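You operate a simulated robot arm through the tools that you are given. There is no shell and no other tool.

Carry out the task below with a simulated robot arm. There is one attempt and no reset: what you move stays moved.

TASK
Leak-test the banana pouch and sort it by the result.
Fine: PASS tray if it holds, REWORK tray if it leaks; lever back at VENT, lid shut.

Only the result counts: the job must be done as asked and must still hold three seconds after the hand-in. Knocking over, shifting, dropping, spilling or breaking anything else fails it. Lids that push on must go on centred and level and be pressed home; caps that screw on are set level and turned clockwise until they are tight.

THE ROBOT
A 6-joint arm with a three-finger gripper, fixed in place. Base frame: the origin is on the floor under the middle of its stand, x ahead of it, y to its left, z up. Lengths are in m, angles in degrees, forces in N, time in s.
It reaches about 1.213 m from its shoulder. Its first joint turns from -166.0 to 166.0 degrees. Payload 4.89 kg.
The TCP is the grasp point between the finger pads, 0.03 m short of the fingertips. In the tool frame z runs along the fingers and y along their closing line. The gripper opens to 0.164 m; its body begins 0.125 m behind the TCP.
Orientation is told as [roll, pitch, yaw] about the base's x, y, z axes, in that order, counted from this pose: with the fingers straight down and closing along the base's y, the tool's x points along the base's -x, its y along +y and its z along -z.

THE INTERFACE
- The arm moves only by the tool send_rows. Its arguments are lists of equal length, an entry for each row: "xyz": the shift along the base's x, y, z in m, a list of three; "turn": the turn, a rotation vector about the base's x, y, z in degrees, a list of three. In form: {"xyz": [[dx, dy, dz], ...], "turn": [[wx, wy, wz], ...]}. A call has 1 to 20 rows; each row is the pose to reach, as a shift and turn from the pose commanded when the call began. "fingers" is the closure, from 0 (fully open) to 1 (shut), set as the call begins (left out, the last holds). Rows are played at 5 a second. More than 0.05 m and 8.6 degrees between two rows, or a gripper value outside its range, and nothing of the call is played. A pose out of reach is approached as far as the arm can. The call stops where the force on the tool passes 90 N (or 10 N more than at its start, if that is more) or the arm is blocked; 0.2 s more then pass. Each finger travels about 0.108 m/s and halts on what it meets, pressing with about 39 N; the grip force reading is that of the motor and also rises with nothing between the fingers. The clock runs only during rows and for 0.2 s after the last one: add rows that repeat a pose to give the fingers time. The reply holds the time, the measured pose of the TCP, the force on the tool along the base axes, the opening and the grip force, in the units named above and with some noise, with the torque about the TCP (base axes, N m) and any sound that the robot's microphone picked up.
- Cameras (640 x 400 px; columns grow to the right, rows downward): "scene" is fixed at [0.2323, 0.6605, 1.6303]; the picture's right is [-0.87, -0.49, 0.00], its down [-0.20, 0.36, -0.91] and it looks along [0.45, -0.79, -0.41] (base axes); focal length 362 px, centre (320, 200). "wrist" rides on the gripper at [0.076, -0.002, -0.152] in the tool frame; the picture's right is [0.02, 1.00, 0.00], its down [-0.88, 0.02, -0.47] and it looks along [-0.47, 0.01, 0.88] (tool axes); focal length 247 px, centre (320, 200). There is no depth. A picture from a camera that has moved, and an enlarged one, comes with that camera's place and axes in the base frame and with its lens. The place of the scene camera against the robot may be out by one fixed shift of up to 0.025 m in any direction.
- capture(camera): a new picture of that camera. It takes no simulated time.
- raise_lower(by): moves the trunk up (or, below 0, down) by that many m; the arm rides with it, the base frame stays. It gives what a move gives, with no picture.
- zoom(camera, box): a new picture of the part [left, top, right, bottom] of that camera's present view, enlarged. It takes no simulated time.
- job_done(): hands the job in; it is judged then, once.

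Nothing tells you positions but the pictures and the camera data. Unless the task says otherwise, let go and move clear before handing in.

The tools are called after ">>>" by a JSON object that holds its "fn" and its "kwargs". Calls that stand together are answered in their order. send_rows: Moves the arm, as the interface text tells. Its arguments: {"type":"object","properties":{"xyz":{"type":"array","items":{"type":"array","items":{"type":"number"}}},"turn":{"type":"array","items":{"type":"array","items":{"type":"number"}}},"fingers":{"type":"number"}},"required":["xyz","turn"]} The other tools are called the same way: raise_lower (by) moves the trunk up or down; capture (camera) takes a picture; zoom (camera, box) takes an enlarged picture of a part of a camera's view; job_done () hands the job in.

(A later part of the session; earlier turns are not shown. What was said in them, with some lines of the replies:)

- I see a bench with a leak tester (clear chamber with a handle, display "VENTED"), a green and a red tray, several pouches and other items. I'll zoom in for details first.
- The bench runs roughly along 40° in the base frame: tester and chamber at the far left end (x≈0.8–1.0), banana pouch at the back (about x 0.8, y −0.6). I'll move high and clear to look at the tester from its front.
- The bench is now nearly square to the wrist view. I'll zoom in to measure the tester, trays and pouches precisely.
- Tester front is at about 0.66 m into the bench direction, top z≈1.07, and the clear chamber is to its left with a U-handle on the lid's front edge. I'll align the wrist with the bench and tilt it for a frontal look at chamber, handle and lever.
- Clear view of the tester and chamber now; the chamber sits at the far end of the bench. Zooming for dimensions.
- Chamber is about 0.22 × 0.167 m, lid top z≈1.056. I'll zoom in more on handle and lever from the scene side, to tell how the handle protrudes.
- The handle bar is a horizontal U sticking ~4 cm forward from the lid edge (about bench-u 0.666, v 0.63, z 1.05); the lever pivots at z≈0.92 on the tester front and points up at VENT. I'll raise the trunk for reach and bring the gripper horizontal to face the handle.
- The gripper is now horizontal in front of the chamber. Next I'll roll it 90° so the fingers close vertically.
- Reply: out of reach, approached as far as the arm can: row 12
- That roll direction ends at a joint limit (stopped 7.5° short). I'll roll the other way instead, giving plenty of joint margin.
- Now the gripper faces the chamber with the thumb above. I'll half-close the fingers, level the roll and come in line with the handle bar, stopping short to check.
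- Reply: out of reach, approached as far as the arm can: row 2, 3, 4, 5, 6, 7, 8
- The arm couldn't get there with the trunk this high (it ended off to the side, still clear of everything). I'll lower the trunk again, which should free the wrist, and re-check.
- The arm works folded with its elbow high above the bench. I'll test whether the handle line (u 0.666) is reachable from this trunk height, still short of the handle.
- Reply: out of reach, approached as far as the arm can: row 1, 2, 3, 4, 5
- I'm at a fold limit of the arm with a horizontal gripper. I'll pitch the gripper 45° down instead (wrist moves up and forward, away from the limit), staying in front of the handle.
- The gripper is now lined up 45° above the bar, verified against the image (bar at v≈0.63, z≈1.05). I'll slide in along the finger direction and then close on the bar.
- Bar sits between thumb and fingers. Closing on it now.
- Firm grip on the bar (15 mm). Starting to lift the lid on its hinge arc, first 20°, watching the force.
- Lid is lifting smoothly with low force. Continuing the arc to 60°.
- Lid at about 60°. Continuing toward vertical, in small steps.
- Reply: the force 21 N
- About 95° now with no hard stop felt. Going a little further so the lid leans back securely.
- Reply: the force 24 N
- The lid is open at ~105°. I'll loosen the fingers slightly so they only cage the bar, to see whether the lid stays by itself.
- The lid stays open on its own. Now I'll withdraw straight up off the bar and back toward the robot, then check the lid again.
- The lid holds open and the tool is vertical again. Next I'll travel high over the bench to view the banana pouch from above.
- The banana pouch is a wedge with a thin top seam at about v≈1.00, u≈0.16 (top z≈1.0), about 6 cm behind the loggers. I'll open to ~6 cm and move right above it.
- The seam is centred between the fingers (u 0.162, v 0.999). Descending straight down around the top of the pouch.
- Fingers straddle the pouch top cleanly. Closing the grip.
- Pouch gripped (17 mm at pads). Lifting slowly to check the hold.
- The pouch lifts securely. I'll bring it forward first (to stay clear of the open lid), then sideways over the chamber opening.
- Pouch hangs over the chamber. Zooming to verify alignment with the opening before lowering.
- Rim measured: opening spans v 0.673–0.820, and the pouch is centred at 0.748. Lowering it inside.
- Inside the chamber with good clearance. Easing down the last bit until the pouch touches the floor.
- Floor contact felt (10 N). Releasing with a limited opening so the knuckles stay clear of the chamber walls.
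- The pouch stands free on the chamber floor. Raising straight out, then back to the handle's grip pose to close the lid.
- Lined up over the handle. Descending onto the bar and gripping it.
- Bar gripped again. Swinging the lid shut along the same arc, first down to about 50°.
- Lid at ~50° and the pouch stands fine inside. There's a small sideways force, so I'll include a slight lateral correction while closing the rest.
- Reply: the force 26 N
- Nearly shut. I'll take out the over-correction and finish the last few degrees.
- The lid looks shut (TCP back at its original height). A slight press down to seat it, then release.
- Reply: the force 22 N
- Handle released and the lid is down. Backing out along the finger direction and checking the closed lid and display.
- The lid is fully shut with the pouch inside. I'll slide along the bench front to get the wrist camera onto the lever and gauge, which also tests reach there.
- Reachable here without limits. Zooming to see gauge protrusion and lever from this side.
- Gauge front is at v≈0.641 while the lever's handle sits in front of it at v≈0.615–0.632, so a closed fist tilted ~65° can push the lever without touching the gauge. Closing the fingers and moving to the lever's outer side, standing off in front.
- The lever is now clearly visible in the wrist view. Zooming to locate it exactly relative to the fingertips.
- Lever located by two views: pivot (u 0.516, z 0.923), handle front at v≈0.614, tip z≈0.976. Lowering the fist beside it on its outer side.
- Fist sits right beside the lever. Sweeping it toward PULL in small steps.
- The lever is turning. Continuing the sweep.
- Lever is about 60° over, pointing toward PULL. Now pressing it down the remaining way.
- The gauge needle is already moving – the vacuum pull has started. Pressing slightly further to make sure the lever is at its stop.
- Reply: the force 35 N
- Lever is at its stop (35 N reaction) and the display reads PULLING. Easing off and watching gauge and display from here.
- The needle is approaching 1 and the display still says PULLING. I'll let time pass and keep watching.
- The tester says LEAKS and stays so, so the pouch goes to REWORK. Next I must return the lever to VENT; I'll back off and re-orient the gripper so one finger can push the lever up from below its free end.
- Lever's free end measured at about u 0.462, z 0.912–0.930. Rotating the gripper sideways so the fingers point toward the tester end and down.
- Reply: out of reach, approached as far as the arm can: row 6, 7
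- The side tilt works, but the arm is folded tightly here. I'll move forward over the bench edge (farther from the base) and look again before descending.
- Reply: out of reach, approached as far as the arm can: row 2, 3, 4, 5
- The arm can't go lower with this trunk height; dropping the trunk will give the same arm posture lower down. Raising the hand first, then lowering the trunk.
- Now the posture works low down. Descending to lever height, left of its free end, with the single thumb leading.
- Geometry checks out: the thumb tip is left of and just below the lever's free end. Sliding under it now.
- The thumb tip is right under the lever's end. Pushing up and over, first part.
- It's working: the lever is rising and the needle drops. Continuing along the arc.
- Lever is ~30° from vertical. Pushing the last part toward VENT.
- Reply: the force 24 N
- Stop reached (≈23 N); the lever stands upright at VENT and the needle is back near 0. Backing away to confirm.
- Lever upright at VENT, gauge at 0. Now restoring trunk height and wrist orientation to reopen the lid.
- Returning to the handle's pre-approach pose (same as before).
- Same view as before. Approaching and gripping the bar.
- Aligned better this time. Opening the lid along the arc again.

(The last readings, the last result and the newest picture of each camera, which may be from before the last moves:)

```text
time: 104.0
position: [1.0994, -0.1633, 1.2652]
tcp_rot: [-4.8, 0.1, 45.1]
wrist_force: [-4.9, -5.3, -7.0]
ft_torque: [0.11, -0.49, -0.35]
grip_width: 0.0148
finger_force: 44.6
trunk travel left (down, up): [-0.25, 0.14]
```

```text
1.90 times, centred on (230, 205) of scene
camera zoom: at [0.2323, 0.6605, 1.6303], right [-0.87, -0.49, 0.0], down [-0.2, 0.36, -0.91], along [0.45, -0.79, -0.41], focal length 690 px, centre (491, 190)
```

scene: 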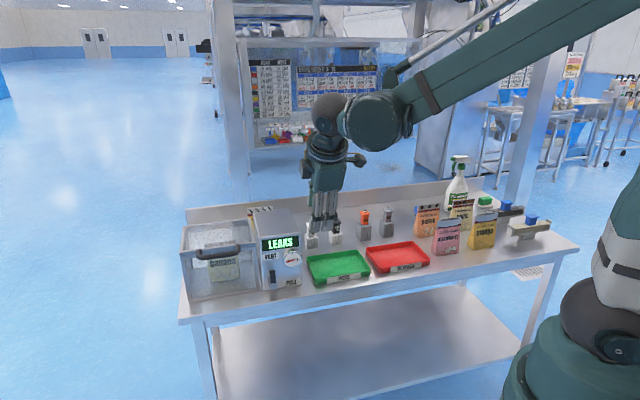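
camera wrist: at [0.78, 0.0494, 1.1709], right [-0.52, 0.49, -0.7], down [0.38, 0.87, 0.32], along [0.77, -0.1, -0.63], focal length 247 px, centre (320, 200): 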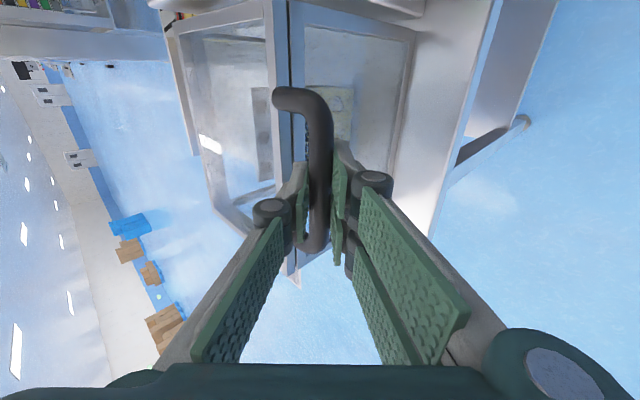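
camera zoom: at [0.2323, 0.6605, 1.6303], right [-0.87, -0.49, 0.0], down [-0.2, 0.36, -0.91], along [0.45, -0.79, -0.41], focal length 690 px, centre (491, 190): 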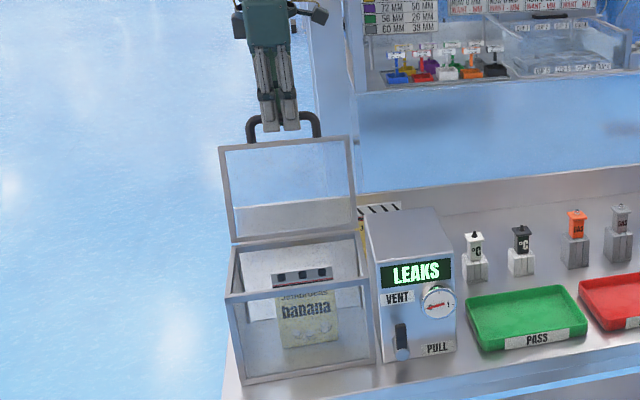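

Lid open at 105° with low forces. Releasing the bar and withdrawing upward, then moving over the pouch.

>>> {"fn": "send_rows", "kwargs": {"xyz": [[0, 0, 0], [0, 0, 0], [0, 0, 0]], "turn": [[0, 0, 0], [0, 0, 0], [0, 0, 0]], "fingers": 0.74}}

>>> {"fn": "send_rows", "kwargs": {"xyz": [[0, 0, 0.02], [0, 0, 0.045], [0, 0, 0.08], [-0.025, 0.025, 0.08], [-0.05, 0.05, 0.08], [-0.075, 0.073, 0.08], [-0.0992, 0.0958, 0.08], [-0.0992, 0.0958, 0.08]], "turn": [[0, 0, 0], [0, 0, 0], [0, 0, 0], [1, 1, 0], [2, 2, 0], [3, 3, 0], [3.4, 3.4, 0], [3.4, 3.4, 0]]}}

>>> {"fn": "capture", "kwargs": {"camera": "wrist"}}

>>> {"fn": "capture", "kwargs": {"camera": "scene"}}

```text
time: 104.8
position: [1.0991, -0.1622, 1.2663]
tcp_rot: [-4.8, 0.1, 45.1]
wrist_force: [-0.7, 0.1, -0.2]
ft_torque: [-0.03, 0.02, 0.01]
grip_width: 0.0422
finger_force: 0.1
trunk travel left (down, up): [-0.25, 0.14]
```

```text
time: 106.6
position: [0.999, -0.0674, 1.3432]
tcp_rot: [0.0, 0.1, 45.1]
wrist_force: [-0.4, 0.4, 0.2]
ft_torque: [-0.06, -0.1, 0.01]
grip_width: 0.0427
finger_force: 0.0
trunk travel left (down, up): [-0.25, 0.14]
```

```text
taken
camera wrist: at [0.9468, -0.1204, 1.4968], right [-0.72, 0.69, 0.0], down [0.61, 0.64, 0.47], along [0.33, 0.34, -0.88], focal length 247 px, centre (320, 200)
```

wrist: 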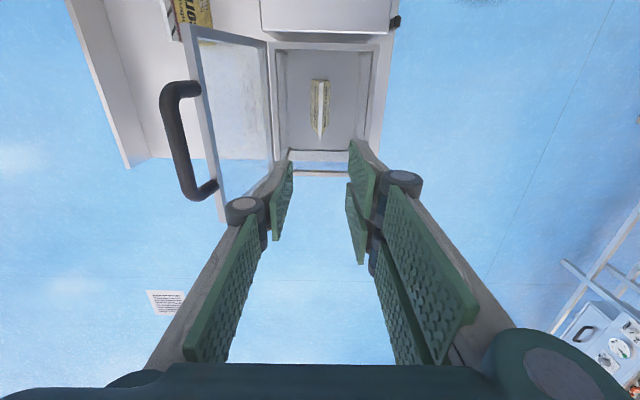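

```text
taken
```

scene: 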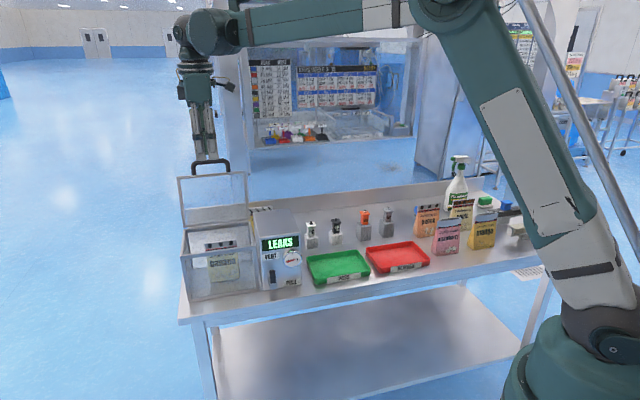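

The pouch is centred beneath the gripper. Descending to the same height as at release.

>>> {"fn": "send_rows", "kwargs": {"xyz": [[0, 0, -0.045], [0, 0, -0.09], [0, 0, -0.135], [0, 0, -0.18], [0, 0, -0.225], [0, 0, -0.26], [0, 0, -0.29], [0, 0, -0.32], [0, 0, -0.347], [0, 0, -0.347]], "turn": [[0, 0, 0], [0, 0, 0], [0, 0, 0], [0, 0, 0], [0, 0, 0], [0, 0, 0], [0, 0, 0], [0, 0, 0], [0, 0, 0], [0, 0, 0]]}}

>>> {"fn": "capture", "kwargs": {"camera": "wrist"}}

>>> {"fn": "zoom", "kwargs": {"camera": "scene", "box": [160, 190, 290, 310]}}

```text
time: 108.8
position: [1.0003, -0.0667, 0.9982]
tcp_rot: [0.0, 0.1, 45.1]
wrist_force: [0.2, 0.2, 0.1]
ft_torque: [0.01, 0.05, -0.03]
grip_width: 0.0427
finger_force: 0.1
trunk travel left (down, up): [-0.25, 0.14]
```

```text
taken
camera wrist: at [0.9481, -0.121, 1.1504], right [-0.72, 0.69, 0.0], down [0.61, 0.64, 0.47], along [0.33, 0.34, -0.88], focal length 247 px, centre (320, 200)
```

wrist: 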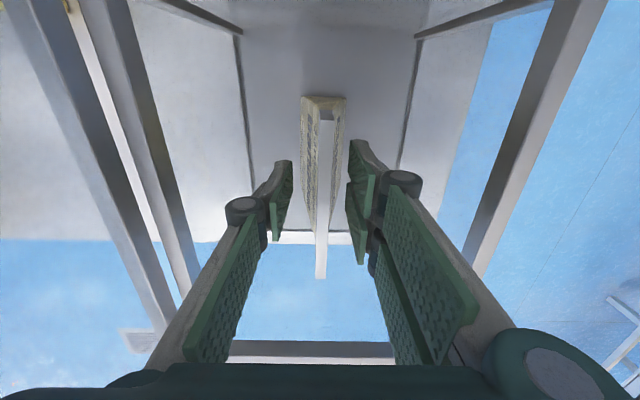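

```text
3.33 times, centred on (225, 250) of scene
camera zoom: at [0.2323, 0.6605, 1.6303], right [-0.87, -0.49, 0.0], down [-0.2, 0.36, -0.91], along [0.45, -0.79, -0.41], focal length 1208 px, centre (637, 33)
```

zoom: 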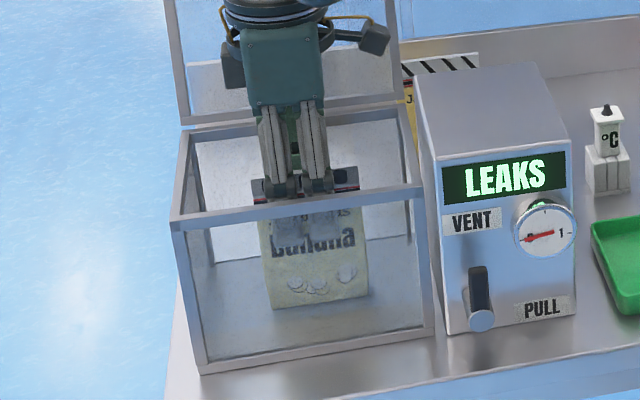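

Positioned identically to the release. Gripping the pouch and lifting it out.

>>> {"fn": "send_rows", "kwargs": {"xyz": [[0, 0, 0], [0, 0, 0], [0, 0, 0], [0, 0, 0]], "turn": [[0, 0, 0], [0, 0, 0], [0, 0, 0], [0, 0, 0]], "fingers": 1.0}}

>>> {"fn": "send_rows", "kwargs": {"xyz": [[0, 0, 0.01], [0, 0, 0.03], [0, 0, 0.06], [0, 0, 0.1], [0, 0, 0.14], [0, 0, 0.18], [0, 0, 0.22], [0, 0, 0.26], [0, 0, 0.3]], "turn": [[0, 0, 0], [0, 0, 0], [0, 0, 0], [0, 0, 0], [0, 0, 0], [0, 0, 0], [0, 0, 0], [0, 0, 0], [0, 0, 0]]}}

>>> {"fn": "capture", "kwargs": {"camera": "wrist"}}

>>> {"fn": "capture", "kwargs": {"camera": "scene"}}

```text
time: 109.8
position: [1.0004, -0.0671, 0.9986]
tcp_rot: [0.0, 0.0, 45.1]
wrist_force: [-1.0, 0.2, 0.5]
ft_torque: [0.0, -0.02, 0.02]
grip_width: 0.0152
finger_force: 39.6
trunk travel left (down, up): [-0.25, 0.14]
```

```text
time: 111.8
position: [1.0025, -0.0665, 1.2976]
tcp_rot: [-0.1, 0.1, 45.1]
wrist_force: [-0.5, 0.4, -0.1]
ft_torque: [0.02, 0.04, 0.02]
grip_width: 0.0156
finger_force: 39.7
trunk travel left (down, up): [-0.25, 0.14]
```

```text
taken
camera wrist: at [0.9487, -0.1199, 1.4502], right [-0.72, 0.69, 0.0], down [0.61, 0.64, 0.47], along [0.33, 0.34, -0.88], focal length 247 px, centre (320, 200)
```

wrist: 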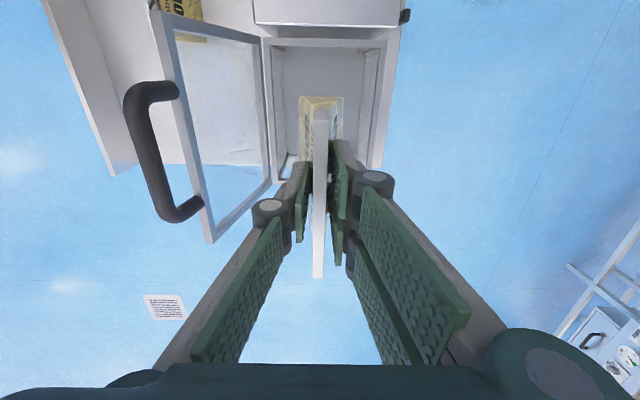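

```text
taken
```

scene: 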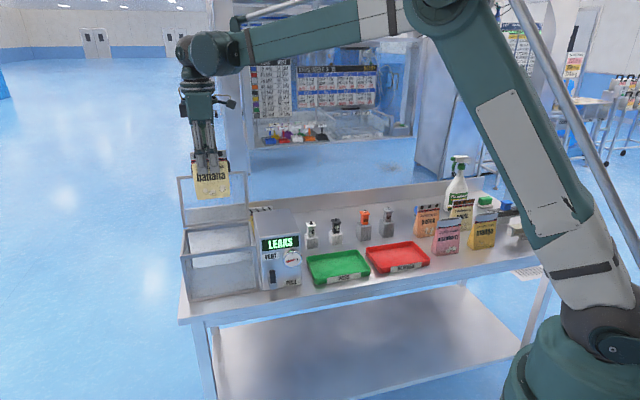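

Pouch held securely. Carrying it high across to the red REWORK tray.

>>> {"fn": "send_rows", "kwargs": {"xyz": [[-0.033, -0.029, 0], [-0.067, -0.0585, 0], [-0.1, -0.088, 0], [-0.133, -0.117, 0], [-0.167, -0.146, 0], [-0.2, -0.1755, 0], [-0.233, -0.205, 0], [-0.267, -0.234, 0], [-0.3, -0.263, 0], [-0.333, -0.2925, 0], [-0.367, -0.322, 0], [-0.4, -0.351, 0], [-0.433, -0.38, 0], [-0.4666, -0.4097, 0], [-0.4666, -0.4097, 0]], "turn": [[0, 0, 0], [0, 0, 0], [0, 0, 0], [0, 0, 0], [0, 0, 0], [0, 0, 0], [0, 0, 0], [0, 0, 0], [0, 0, 0], [0, 0, 0], [0, 0, 0], [0, 0, 0], [0, 0, 0], [0, 0, 0], [0, 0, 0]]}}

>>> {"fn": "capture", "kwargs": {"camera": "wrist"}}

>>> {"fn": "capture", "kwargs": {"camera": "scene"}}

```text
time: 115.0
position: [0.5335, -0.4785, 1.2959]
tcp_rot: [-0.1, 0.1, 45.1]
wrist_force: [-0.5, -0.9, -0.4]
ft_torque: [0.07, -0.12, 0.0]
grip_width: 0.0157
finger_force: 39.0
trunk travel left (down, up): [-0.25, 0.14]
```

```text
taken
camera wrist: at [0.4804, -0.5312, 1.4491], right [-0.72, 0.69, 0.0], down [0.61, 0.64, 0.47], along [0.33, 0.34, -0.88], focal length 247 px, centre (320, 200)
```

wrist: 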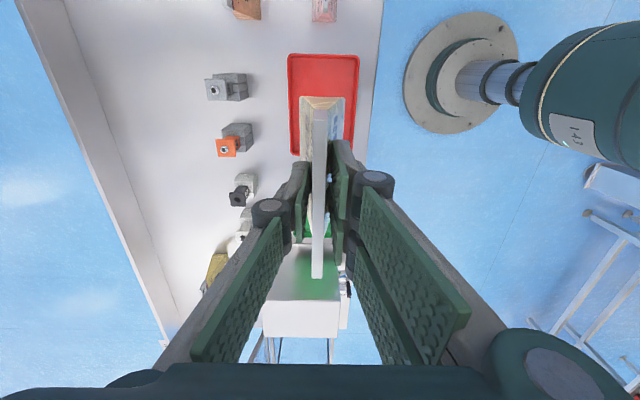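

```text
taken
```

scene: 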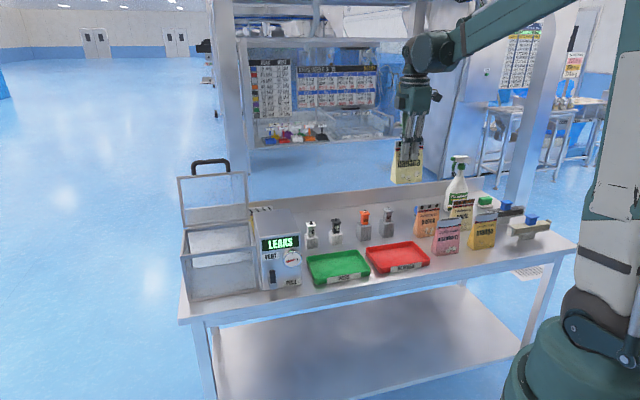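

Centred over the red tray (tray centre u≈0.048, v≈0.711; pouch at 0.045, 0.715). Lowering toward the tray floor.

>>> {"fn": "send_rows", "kwargs": {"xyz": [[-0.001, 0.001, -0.04], [-0.003, 0.003, -0.08], [-0.003, 0.003, -0.12], [-0.003, 0.003, -0.16], [-0.003, 0.003, -0.2], [-0.003, 0.003, -0.24], [-0.003, 0.003, -0.27], [-0.003, 0.003, -0.28]], "turn": [[0, 0, 0], [0, 0, 0], [0, 0, 0], [0, 0, 0], [0, 0, 0], [0, 0, 0], [0, 0, 0], [0, 0, 0]]}}

>>> {"fn": "capture", "kwargs": {"camera": "wrist"}}

>>> {"fn": "zoom", "kwargs": {"camera": "scene", "box": [340, 180, 500, 290]}}

```text
time: 116.8
position: [0.5316, -0.4738, 1.0193]
tcp_rot: [-0.1, 0.1, 45.2]
wrist_force: [0.4, 0.0, -0.8]
ft_torque: [0.05, 0.03, 0.0]
grip_width: 0.0154
finger_force: 38.7
trunk travel left (down, up): [-0.25, 0.14]
```

```text
taken
camera wrist: at [0.4786, -0.5278, 1.1707], right [-0.72, 0.69, 0.0], down [0.61, 0.64, 0.47], along [0.33, 0.34, -0.88], focal length 247 px, centre (320, 200)
```

wrist: 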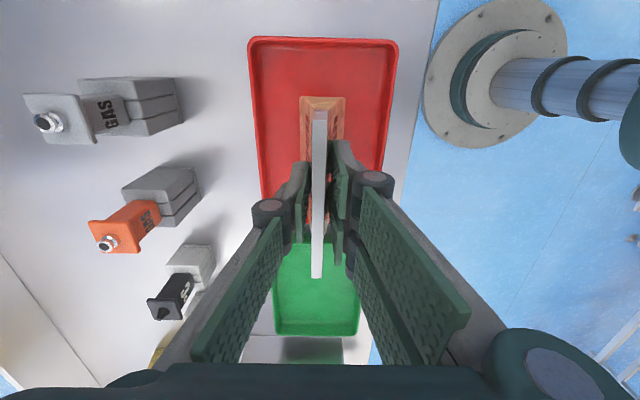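

```text
3.64 times, centred on (420, 235) of scene
camera zoom: at [0.2323, 0.6605, 1.6303], right [-0.87, -0.49, 0.0], down [-0.2, 0.36, -0.91], along [0.45, -0.79, -0.41], focal length 1318 px, centre (-44, 73)
```

zoom: 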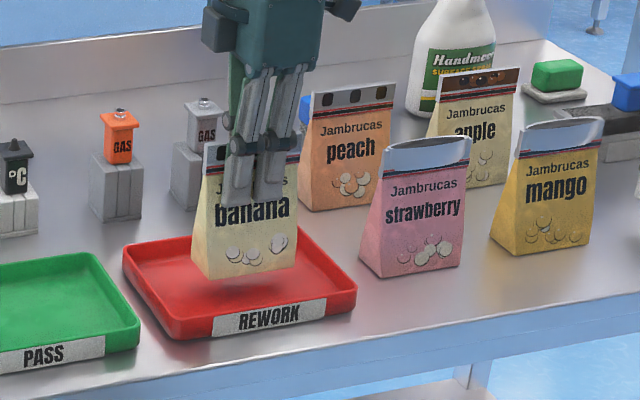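

Nicely centred over the tray. Easing down to contact.

>>> {"fn": "send_rows", "kwargs": {"xyz": [[0, 0, -0.008], [0, 0, -0.015], [0, 0, -0.021]], "turn": [[0, 0, 0], [0, 0, 0], [0, 0, 0]]}}

>>> {"fn": "send_rows", "kwargs": {"xyz": [[0, 0, -0.002], [0, 0, -0.004], [0, 0, -0.006]], "turn": [[0, 0, 0], [0, 0, 0], [0, 0, 0]]}}

```text
time: 117.6
position: [0.5316, -0.474, 0.9971]
tcp_rot: [0.0, 0.1, 45.1]
wrist_force: [-0.6, -0.6, -0.3]
ft_torque: [0.01, -0.04, -0.01]
grip_width: 0.0157
finger_force: 39.0
trunk travel left (down, up): [-0.25, 0.14]
```

```text
time: 118.4
position: [0.5313, -0.4742, 0.9906]
tcp_rot: [0.0, 0.0, 45.1]
wrist_force: [-1.0, 0.7, 0.3]
ft_torque: [0.01, -0.02, -0.02]
grip_width: 0.0151
finger_force: 38.8
trunk travel left (down, up): [-0.25, 0.14]
```

>>> {"fn": "send_rows", "kwargs": {"xyz": [[0, 0, -0.002], [0, 0, -0.004]], "turn": [[0, 0, 0], [0, 0, 0]]}}

>>> {"fn": "zoom", "kwargs": {"camera": "scene", "box": [350, 200, 460, 280]}}

```text
time: 119.0
position: [0.5291, -0.4724, 0.9881]
tcp_rot: [0.0, 0.1, 45.1]
wrist_force: [-1.5, 1.6, 40.9]
ft_torque: [0.05, 0.0, 0.01]
grip_width: 0.0158
finger_force: 39.2
trunk travel left (down, up): [-0.25, 0.14]
```

```text
5.00 times, centred on (405, 240) of scene
camera zoom: at [0.2323, 0.6605, 1.6303], right [-0.87, -0.49, 0.0], down [-0.2, 0.36, -0.91], along [0.45, -0.79, -0.41], focal length 1812 px, centre (-105, 0)
```

zoom: 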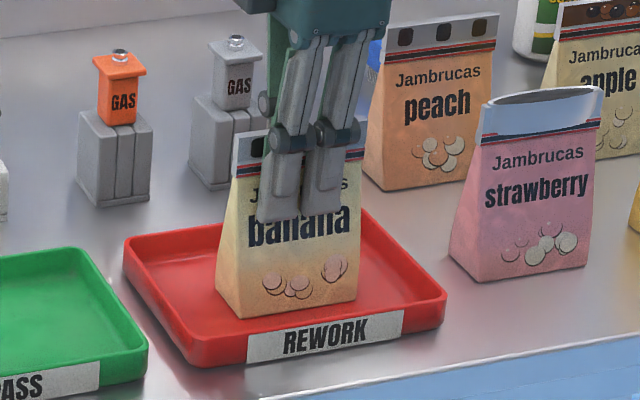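

Floor contact (41 N). Easing off slightly and releasing.

>>> {"fn": "send_rows", "kwargs": {"xyz": [[0, 0, 0.003], [0, 0, 0.003]], "turn": [[0, 0, 0], [0, 0, 0]]}}

>>> {"fn": "send_rows", "kwargs": {"xyz": [[0, 0, 0], [0, 0, 0], [0, 0, 0], [0, 0, 0]], "turn": [[0, 0, 0], [0, 0, 0], [0, 0, 0], [0, 0, 0]], "fingers": 0.7}}

>>> {"fn": "capture", "kwargs": {"camera": "wrist"}}

>>> {"fn": "zoom", "kwargs": {"camera": "scene", "box": [350, 200, 460, 280]}}

```text
time: 119.6
position: [0.5313, -0.4751, 0.9906]
tcp_rot: [0.0, 0.1, 45.2]
wrist_force: [1.5, -0.5, -0.1]
ft_torque: [0.0, -0.02, 0.01]
grip_width: 0.0158
finger_force: 39.0
trunk travel left (down, up): [-0.25, 0.14]
```

```text
time: 120.6
position: [0.5314, -0.4725, 0.9906]
tcp_rot: [0.0, 0.0, 45.0]
wrist_force: [-0.3, -0.3, -1.1]
ft_torque: [0.02, -0.01, -0.02]
grip_width: 0.049
finger_force: 0.0
trunk travel left (down, up): [-0.25, 0.14]
```

```text
taken
camera wrist: at [0.4782, -0.5274, 1.1429], right [-0.72, 0.69, 0.0], down [0.61, 0.64, 0.47], along [0.33, 0.34, -0.88], focal length 247 px, centre (320, 200)
```

wrist: 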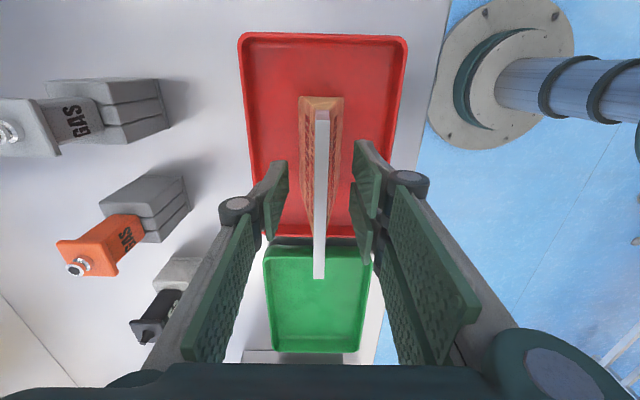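

```text
5.00 times, centred on (405, 240) of scene
camera zoom: at [0.2323, 0.6605, 1.6303], right [-0.87, -0.49, 0.0], down [-0.2, 0.36, -0.91], along [0.45, -0.79, -0.41], focal length 1812 px, centre (-105, 0)
```

zoom: 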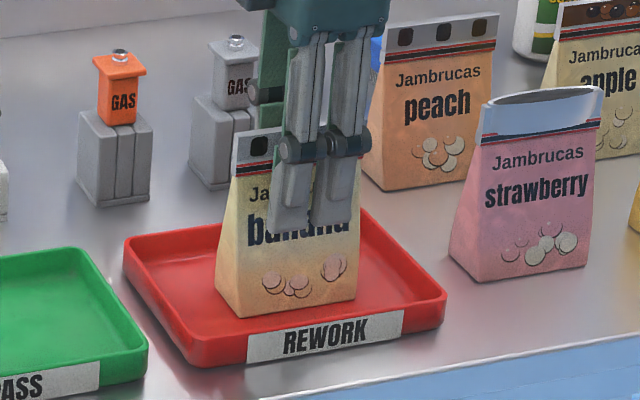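

The pouch stands in the REWORK tray. Rising straight up and returning to the lid handle.

>>> {"fn": "send_rows", "kwargs": {"xyz": [[0, 0, 0.03], [0, 0, 0.07], [0, 0, 0.115], [0, 0, 0.16], [0, 0, 0.205], [0, 0, 0.25], [0, 0, 0.3], [0, 0, 0.355]], "turn": [[0, 0, 0], [0, 0, 0], [0, 0, 0], [0, 0, 0], [0, 0, 0], [0, 0, 0], [0, 0, 0], [0, 0, 0]]}}

>>> {"fn": "send_rows", "kwargs": {"xyz": [[0.03, 0.03, 0.0], [0.07, 0.06, 0.0], [0.11, 0.085, 0.0], [0.15, 0.11, 0.0], [0.19, 0.13, 0.0], [0.23, 0.15, 0.0], [0.27, 0.17, 0.0], [0.31, 0.19, 0.0], [0.35, 0.21, 0.0], [0.39, 0.23, 0.0], [0.43, 0.25, 0.0], [0.47, 0.27, 0.0], [0.51, 0.29, 0.0], [0.545, 0.305, 0.0], [0.567, 0.31, 0.0], [0.567, 0.31, 0.0]], "turn": [[0, 0, 0], [0, 0, 0], [0, 0, 0], [0, 0, 0], [0, 0, 0], [0, 0, 0], [0, 0, 0], [0, 0, 0], [0, 0, 0], [0, 0, 0], [0, 0, 0], [-0.7, -0.7, 0], [-1.5, -1.5, 0], [-2.5, -2.5, 0], [-3.4, -3.4, 0], [-3.4, -3.4, 0]], "fingers": 0.74}}

>>> {"fn": "capture", "kwargs": {"camera": "wrist"}}

>>> {"fn": "capture", "kwargs": {"camera": "scene"}}

```text
refused: row 8 steps farther than a row can; nothing moved
```

```text
time: 122.5
position: [0.8272, -0.2913, 0.9889]
tcp_rot: [0.2, 0.6, 44.9]
wrist_force: [-13.2, -8.7, 4.4]
ft_torque: [1.12, -1.2, 0.67]
grip_width: 0.0433
finger_force: 0.5
trunk travel left (down, up): [-0.25, 0.14]
stopped in row 9: the force on the tool passed its limit at 130 N (the readings are from after the stop); the commanded pose is now the measured one
```

```text
taken
camera wrist: at [0.7767, -0.3451, 1.1429], right [-0.72, 0.69, 0.0], down [0.62, 0.64, 0.46], along [0.32, 0.34, -0.89], focal length 247 px, centre (320, 200)
```

wrist: 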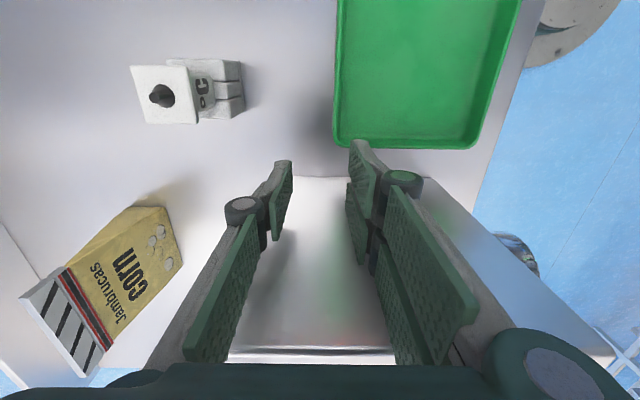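

```text
taken
```

scene: 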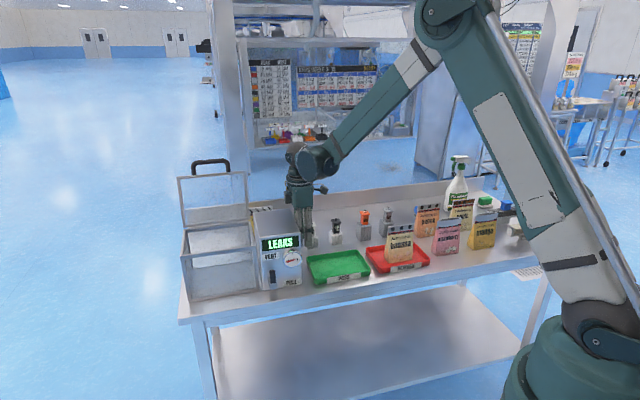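

A step in my lift was too long and got refused, so the sideways move ran at low height and the fingers stopped against the tester's side. I'll back off gently first, then go straight up and inspect everything.

>>> {"fn": "send_rows", "kwargs": {"xyz": [[-0.007, -0.005, 0], [-0.014, -0.01, 0], [-0.02, -0.015, 0]], "turn": [[0, 0, 0], [0, 0, 0], [0, 0, 0]]}}

>>> {"fn": "capture", "kwargs": {"camera": "wrist"}}

>>> {"fn": "zoom", "kwargs": {"camera": "scene", "box": [170, 190, 330, 310]}}

>>> {"fn": "zoom", "kwargs": {"camera": "scene", "box": [300, 180, 440, 290]}}

```text
time: 123.3
position: [0.8101, -0.3042, 0.9887]
tcp_rot: [0.2, 0.9, 44.8]
wrist_force: [0.0, -0.3, -0.5]
ft_torque: [0.0, 0.0, 0.0]
grip_width: 0.0428
finger_force: 0.0
trunk travel left (down, up): [-0.25, 0.14]
```

```text
taken
camera wrist: at [0.7584, -0.3579, 1.1425], right [-0.72, 0.69, 0.0], down [0.62, 0.64, 0.46], along [0.32, 0.34, -0.89], focal length 247 px, centre (320, 200)
```

wrist: 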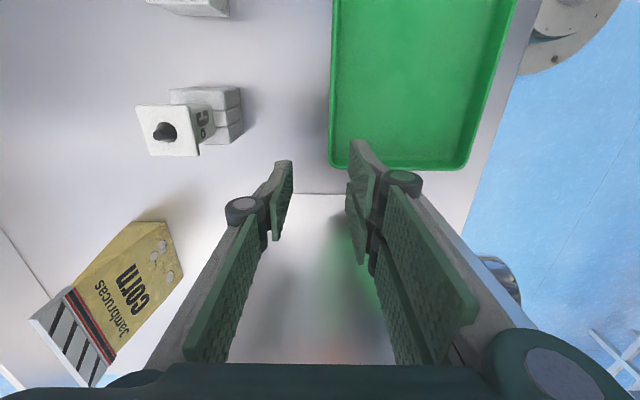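

```text
3.33 times, centred on (250, 250) of scene
camera zoom: at [0.2323, 0.6605, 1.6303], right [-0.87, -0.49, 0.0], down [-0.2, 0.36, -0.91], along [0.45, -0.79, -0.41], focal length 1208 px, centre (553, 33)
```

zoom: 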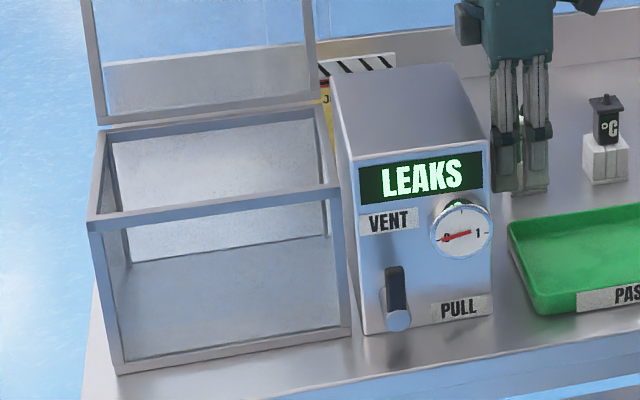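

```text
3.64 times, centred on (370, 235) of scene
camera zoom: at [0.2323, 0.6605, 1.6303], right [-0.87, -0.49, 0.0], down [-0.2, 0.36, -0.91], along [0.45, -0.79, -0.41], focal length 1318 px, centre (138, 73)
```

zoom: 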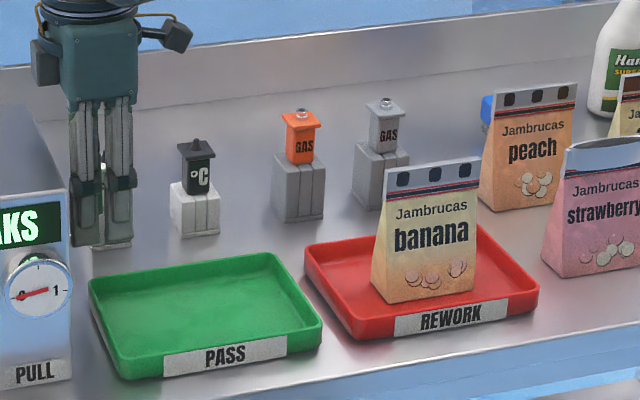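

Comparing with the starting images: tester, chamber, trays and the pouch in the red tray are all in the same places. Going straight up with legal step sizes now.

>>> {"fn": "send_rows", "kwargs": {"xyz": [[0, 0, 0.04], [0, 0, 0.085], [0, 0, 0.13], [0, 0, 0.175], [0, 0, 0.22], [0, 0, 0.265], [0, 0, 0.31], [0, 0, 0.355]], "turn": [[0, 0, 0], [0, 0, 0], [0, 0, 0], [0, 0, 0], [0, 0, 0], [0, 0, 0], [0, 0, 0], [0, 0, 0]]}}

>>> {"fn": "capture", "kwargs": {"camera": "scene"}}

>>> {"fn": "zoom", "kwargs": {"camera": "scene", "box": [300, 180, 440, 290]}}

>>> {"fn": "zoom", "kwargs": {"camera": "scene", "box": [230, 190, 330, 300]}}

```text
time: 125.1
position: [0.8111, -0.3054, 1.3436]
tcp_rot: [0.2, 0.7, 44.8]
wrist_force: [0.4, 0.1, -0.5]
ft_torque: [0.06, 0.1, -0.02]
grip_width: 0.0426
finger_force: 0.0
trunk travel left (down, up): [-0.25, 0.14]
```

```text
taken
```

scene: 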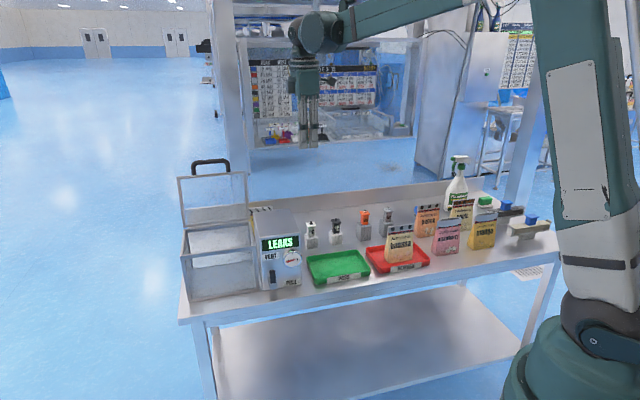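

```text
3.64 times, centred on (370, 235) of scene
camera zoom: at [0.2323, 0.6605, 1.6303], right [-0.87, -0.49, 0.0], down [-0.2, 0.36, -0.91], along [0.45, -0.79, -0.41], focal length 1318 px, centre (138, 73)
```

zoom: 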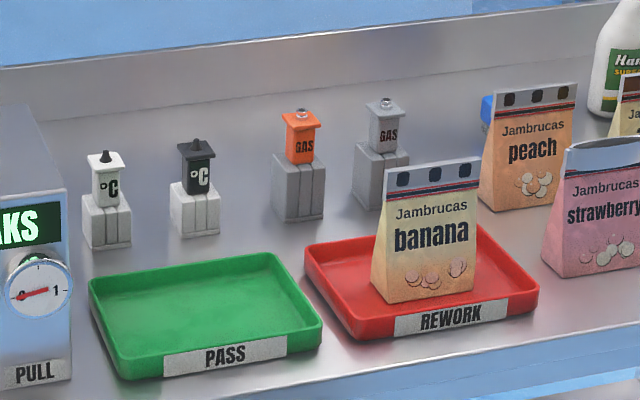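

```text
3.64 times, centred on (280, 245) of scene
camera zoom: at [0.2323, 0.6605, 1.6303], right [-0.87, -0.49, 0.0], down [-0.2, 0.36, -0.91], along [0.45, -0.79, -0.41], focal length 1318 px, centre (466, 36)
```

zoom: 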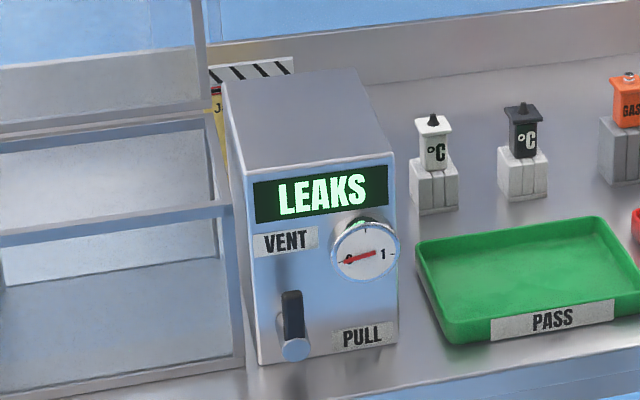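

Everything is still in place: all four loggers, trays, tester and the banana pouch upright in REWORK. Now over to the lid handle at safe height.

>>> {"fn": "send_rows", "kwargs": {"xyz": [[0.036, 0.0178, 0], [0.072, 0.0356, 0], [0.108, 0.0534, 0], [0.144, 0.0712, 0], [0.18, 0.089, 0], [0.216, 0.1068, 0], [0.252, 0.1246, 0], [0.2882, 0.1424, 0], [0.2882, 0.1424, 0]], "turn": [[0, 0, 0], [0, 0, 0], [0, 0, 0], [-0.6, -0.8, 0.1], [-1.2, -1.6, 0.1], [-1.8, -2.4, 0.2], [-2.4, -3.2, 0.2], [-3.1, -3.95, 0.3], [-3.1, -3.95, 0.3]], "fingers": 0.74}}

>>> {"fn": "capture", "kwargs": {"camera": "wrist"}}

```text
time: 127.1
position: [1.1013, -0.161, 1.3434]
tcp_rot: [-4.8, 0.2, 45.2]
wrist_force: [1.3, 0.8, -1.5]
ft_torque: [-0.08, 0.19, -0.03]
grip_width: 0.0427
finger_force: 0.1
trunk travel left (down, up): [-0.25, 0.14]
```

```text
taken
camera wrist: at [1.0395, -0.2061, 1.4947], right [-0.72, 0.69, -0.08], down [0.58, 0.67, 0.47], along [0.38, 0.29, -0.88], focal length 247 px, centre (320, 200)
```

wrist: 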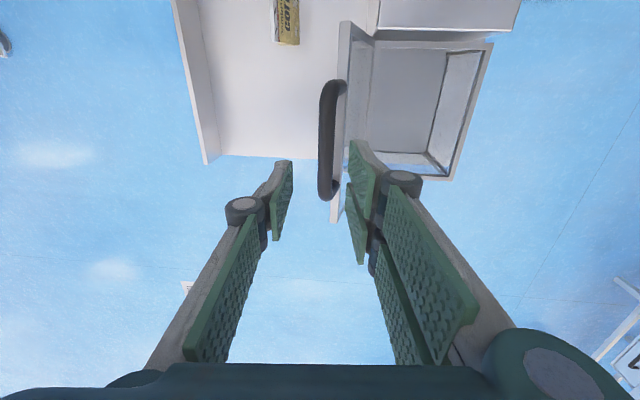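

Over the handle. Descending and gripping the bar.

>>> {"fn": "send_rows", "kwargs": {"xyz": [[-0.001, -0.001, -0.02], [-0.001, -0.0015, -0.04], [-0.001, -0.0015, -0.06], [-0.001, -0.0015, -0.0785], [-0.001, -0.0015, -0.0785]], "turn": [[0, 0, 0], [0, 0, 0], [0, 0, 0], [0, 0, 0], [0, 0, 0]]}}

>>> {"fn": "send_rows", "kwargs": {"xyz": [[0, 0, 0], [0, 0, 0], [0, 0, 0], [0, 0, 0]], "turn": [[0, 0, 0], [0, 0, 0], [0, 0, 0], [0, 0, 0]], "fingers": 1.0}}

>>> {"fn": "capture", "kwargs": {"camera": "wrist"}}

```text
time: 128.3
position: [1.098, -0.1635, 1.2645]
tcp_rot: [-4.8, 0.0, 45.2]
wrist_force: [0.2, -1.0, 0.1]
ft_torque: [-0.02, 0.01, -0.01]
grip_width: 0.0425
finger_force: 0.1
trunk travel left (down, up): [-0.25, 0.14]
```

```text
time: 129.3
position: [1.0983, -0.164, 1.2678]
tcp_rot: [-4.8, 0.2, 45.2]
wrist_force: [0.4, -0.5, 0.8]
ft_torque: [0.14, -0.09, -0.67]
grip_width: 0.0149
finger_force: 44.7
trunk travel left (down, up): [-0.25, 0.14]
```

```text
taken
camera wrist: at [1.0364, -0.2093, 1.4174], right [-0.72, 0.69, -0.08], down [0.58, 0.67, 0.47], along [0.38, 0.29, -0.88], focal length 247 px, centre (320, 200)
```

wrist: 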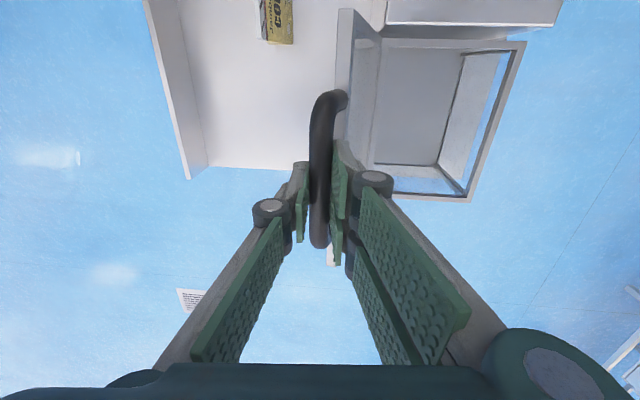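

Gripped. Closing the lid along the reverse arc, first half.

>>> {"fn": "send_rows", "kwargs": {"xyz": [[-0.0124, 0.0124, 0.0039], [-0.0253, 0.0253, 0.0062], [-0.0384, 0.0384, 0.0069], [-0.0515, 0.0515, 0.006], [-0.0643, 0.0643, 0.0036], [-0.0771, 0.0771, -0.0005], [-0.0896, 0.0896, -0.006], [-0.1016, 0.1016, -0.013], [-0.1132, 0.1132, -0.0215], [-0.1243, 0.1243, -0.0313], [-0.1347, 0.1347, -0.0425]], "turn": [[0, 0, 0], [-1.41, -1.41, 0], [-2.82, -2.82, 0], [-4.23, -4.23, 0], [-5.64, -5.64, 0], [-7.05, -7.05, 0], [-8.46, -8.46, 0], [-9.87, -9.87, 0], [-11.28, -11.28, 0], [-12.69, -12.69, 0], [-14.1, -14.1, 0]]}}

>>> {"fn": "zoom", "kwargs": {"camera": "scene", "box": [150, 100, 310, 310]}}

```text
time: 131.7
position: [0.963, -0.0294, 1.2233]
tcp_rot: [-24.8, 0.2, 45.2]
wrist_force: [-1.4, 1.1, 0.1]
ft_torque: [0.19, -0.1, -0.21]
grip_width: 0.0143
finger_force: 45.3
trunk travel left (down, up): [-0.25, 0.14]
```

```text
1.90 times, centred on (230, 205) of scene
camera zoom: at [0.2323, 0.6605, 1.6303], right [-0.87, -0.49, 0.0], down [-0.2, 0.36, -0.91], along [0.45, -0.79, -0.41], focal length 690 px, centre (491, 190)
```

zoom: 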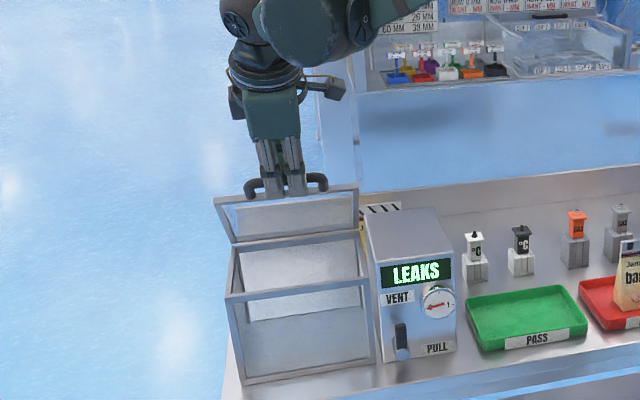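

Very smooth, near-zero force. Finishing the closing arc.

>>> {"fn": "send_rows", "kwargs": {"xyz": [[-0.0097, 0.0097, -0.0122], [-0.0185, 0.0185, -0.0257], [-0.0266, 0.0266, -0.0402], [-0.0337, 0.0337, -0.0556], [-0.0399, 0.0399, -0.0718], [-0.0451, 0.0451, -0.0886], [-0.0492, 0.0492, -0.106], [-0.0523, 0.0523, -0.1239], [-0.0542, 0.0542, -0.142]], "turn": [[-1.41, -1.41, 0], [-2.82, -2.82, 0], [-4.23, -4.23, 0], [-5.64, -5.64, 0], [-7.05, -7.05, 0], [-8.46, -8.46, 0], [-9.87, -9.87, 0], [-11.28, -11.28, 0], [-12.69, -12.69, 0]]}}

>>> {"fn": "send_rows", "kwargs": {"xyz": [[-0.0003, 0.0003, -0.005], [-0.0006, 0.0006, -0.01], [-0.0009, 0.0009, -0.015], [-0.0009, 0.0009, -0.0185]], "turn": [[-0.35, -0.35, 0], [-0.7, -0.7, 0], [-1.05, -1.05, 0], [-1.41, -1.41, 0]]}}

>>> {"fn": "capture", "kwargs": {"camera": "wrist"}}

>>> {"fn": "zoom", "kwargs": {"camera": "scene", "box": [150, 190, 310, 310]}}

```text
time: 133.7
position: [0.9065, 0.0251, 1.0804]
tcp_rot: [-42.7, 0.2, 45.0]
wrist_force: [-7.9, 10.3, 0.9]
ft_torque: [-0.67, 0.62, -0.71]
grip_width: 0.0145
finger_force: 44.8
trunk travel left (down, up): [-0.25, 0.14]
```

```text
time: 134.7
position: [0.9074, 0.0266, 1.0625]
tcp_rot: [-44.7, 0.2, 45.1]
wrist_force: [-11.5, 4.3, -1.5]
ft_torque: [-0.17, 0.17, 0.02]
grip_width: 0.0142
finger_force: 44.8
trunk travel left (down, up): [-0.25, 0.14]
```

```text
taken
camera wrist: at [0.7782, 0.0482, 1.1729], right [-0.52, 0.49, -0.7], down [0.38, 0.87, 0.32], along [0.77, -0.1, -0.64], focal length 247 px, centre (320, 200)
```

wrist: 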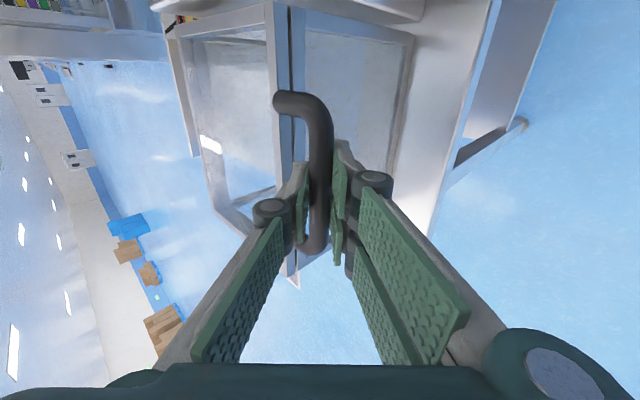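

```text
3.33 times, centred on (230, 250) of scene
camera zoom: at [0.2323, 0.6605, 1.6303], right [-0.87, -0.49, 0.0], down [-0.2, 0.36, -0.91], along [0.45, -0.79, -0.41], focal length 1208 px, centre (620, 33)
```

zoom: 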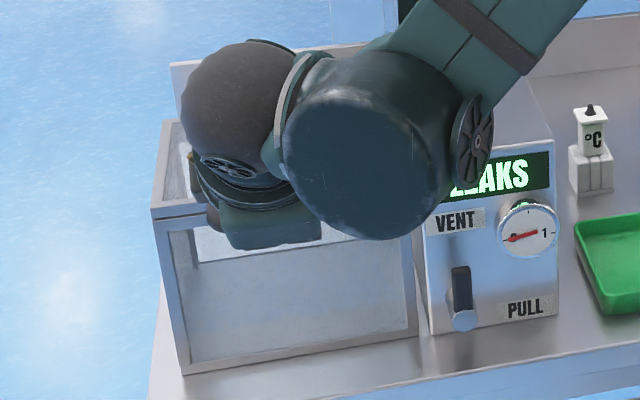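

Lid is down. A light press to seat it, then release and back out.

>>> {"fn": "send_rows", "kwargs": {"xyz": [[0, 0, -0.0015], [0, 0, -0.0035]], "turn": [[0, 0, 0], [0, 0, 0]]}}

>>> {"fn": "send_rows", "kwargs": {"xyz": [[0, 0, 0.002], [0, 0, 0.002], [0, 0, 0.002], [0, 0, 0.002]], "turn": [[0, 0, 0], [0, 0, 0], [0, 0, 0], [0, 0, 0]], "fingers": 0.55}}

>>> {"fn": "send_rows", "kwargs": {"xyz": [[-0.0141, 0.0141, 0.02], [-0.0283, 0.0283, 0.04], [-0.0424, 0.0424, 0.06], [-0.0636, 0.0636, 0.09], [-0.08, 0.08, 0.115]], "turn": [[0, 0, 0], [0, 0, 0], [0, 0, 0], [0, 0, 0], [0, 0, 0]]}}

>>> {"fn": "capture", "kwargs": {"camera": "wrist"}}

>>> {"fn": "capture", "kwargs": {"camera": "scene"}}

```text
time: 135.3
position: [0.9072, 0.0261, 1.0605]
tcp_rot: [-44.9, 0.1, 45.1]
wrist_force: [-5.3, 6.3, 21.8]
ft_torque: [-0.56, 0.43, -0.49]
grip_width: 0.0145
finger_force: 45.0
trunk travel left (down, up): [-0.25, 0.14]
```

```text
time: 136.3
position: [0.9075, 0.0262, 1.0609]
tcp_rot: [-44.6, 0.2, 45.1]
wrist_force: [0.2, -0.1, -0.1]
ft_torque: [-0.01, 0.0, 0.02]
grip_width: 0.0739
finger_force: 0.0
trunk travel left (down, up): [-0.25, 0.14]
```

```text
time: 137.5
position: [0.8269, 0.1053, 1.1753]
tcp_rot: [-44.6, 0.2, 45.2]
wrist_force: [1.4, 0.9, -0.3]
ft_torque: [0.03, 0.08, -0.08]
grip_width: 0.0741
finger_force: 0.1
trunk travel left (down, up): [-0.25, 0.14]
```

```text
taken
camera wrist: at [0.6987, 0.1277, 1.2848], right [-0.52, 0.49, -0.7], down [0.38, 0.87, 0.32], along [0.77, -0.1, -0.64], focal length 247 px, centre (320, 200)
```

wrist: 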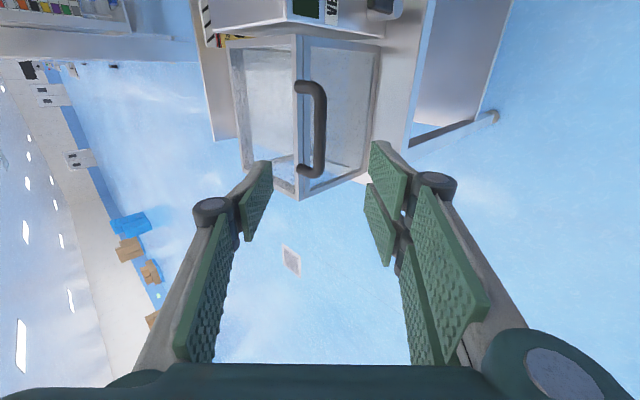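

```text
taken
```

scene: 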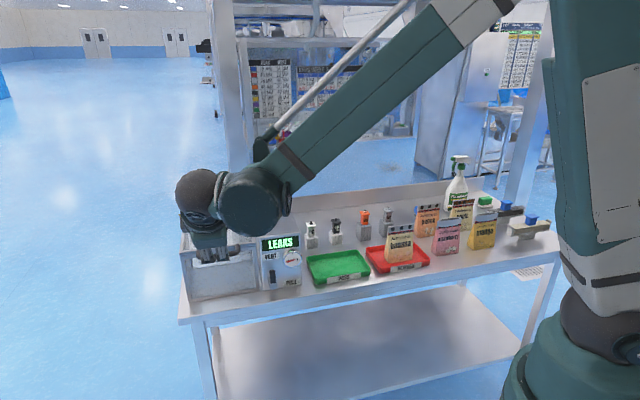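

Lid shut and handle released. Moving well clear, then doing a final check of lid, lever and tray.

>>> {"fn": "send_rows", "kwargs": {"xyz": [[-0.03, 0.01, 0.03], [-0.06, 0.02, 0.06], [-0.09, 0.03, 0.09], [-0.12, 0.03, 0.12], [-0.15, 0.03, 0.15], [-0.18, 0.02, 0.18]], "turn": [[4, 4, 0], [8, 8, 0], [12, 12, 0], [16, 16, 0], [20, 20, 0], [24, 24, 0]]}}

>>> {"fn": "zoom", "kwargs": {"camera": "scene", "box": [170, 190, 330, 310]}}

>>> {"fn": "zoom", "kwargs": {"camera": "scene", "box": [300, 180, 440, 290]}}

>>> {"fn": "zoom", "kwargs": {"camera": "scene", "box": [400, 150, 580, 270]}}

```text
time: 138.9
position: [0.647, 0.1252, 1.3554]
tcp_rot: [-10.7, 0.2, 45.1]
wrist_force: [0.9, 1.2, -0.2]
ft_torque: [-0.07, 0.13, -0.03]
grip_width: 0.074
finger_force: 0.0
trunk travel left (down, up): [-0.25, 0.14]
```

```text
3.33 times, centred on (250, 250) of scene
camera zoom: at [0.2323, 0.6605, 1.6303], right [-0.87, -0.49, 0.0], down [-0.2, 0.36, -0.91], along [0.45, -0.79, -0.41], focal length 1208 px, centre (553, 33)
```

zoom: 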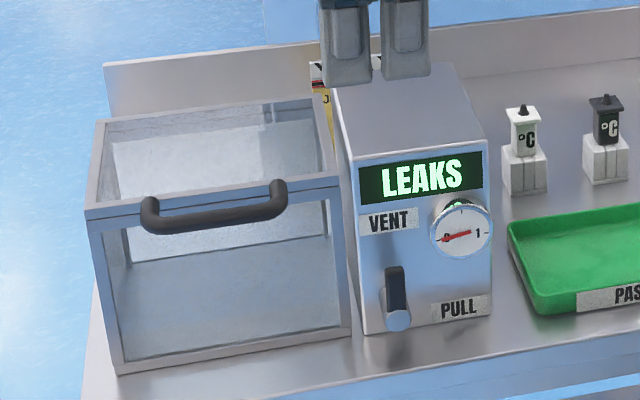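

```text
3.64 times, centred on (370, 235) of scene
camera zoom: at [0.2323, 0.6605, 1.6303], right [-0.87, -0.49, 0.0], down [-0.2, 0.36, -0.91], along [0.45, -0.79, -0.41], focal length 1318 px, centre (138, 73)
```

zoom: 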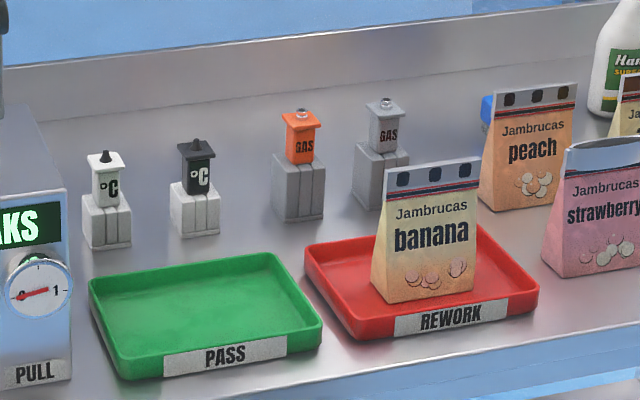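

```text
3.33 times, centred on (490, 210) of scene
camera zoom: at [0.2323, 0.6605, 1.6303], right [-0.87, -0.49, 0.0], down [-0.2, 0.36, -0.91], along [0.45, -0.79, -0.41], focal length 1208 px, centre (-247, 167)
```

zoom: 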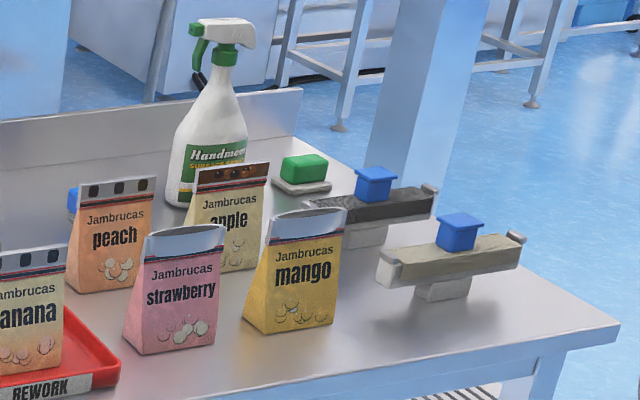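

All checks match: the lid is shut, the lever is upright at VENT with the gauge at 0, the banana pouch stands in REWORK, and everything else is unchanged. Handing in.

>>> {"fn": "job_done", "kwargs": {}}

```text
The job is handed in.
```

The banana pouch failed its leak test: the tester read LEAKS once the gauge reached 1. I put the pouch in the red REWORK tray, where it is standing upright. The lever is back at VENT with the gauge at 0, the lid is shut, and the gripper has let go and moved clear. The job is handed in; no verdict has come back yet.

**Collision:** after I released the pouch, a lift was refused because one of its steps was too long. The next move then ran sideways at low height, and the fingers hit the side of the tester, stopping at about 130 N. I backed off straight away and compared the scene with the starting pictures. The tester, the trays, the loggers and the other pouches showed no visible shift, but I could only judge that from the camera.

The display still read LEAKS when I handed in, although the lever was at VENT and the gauge at 0. At the start it read VENTED.
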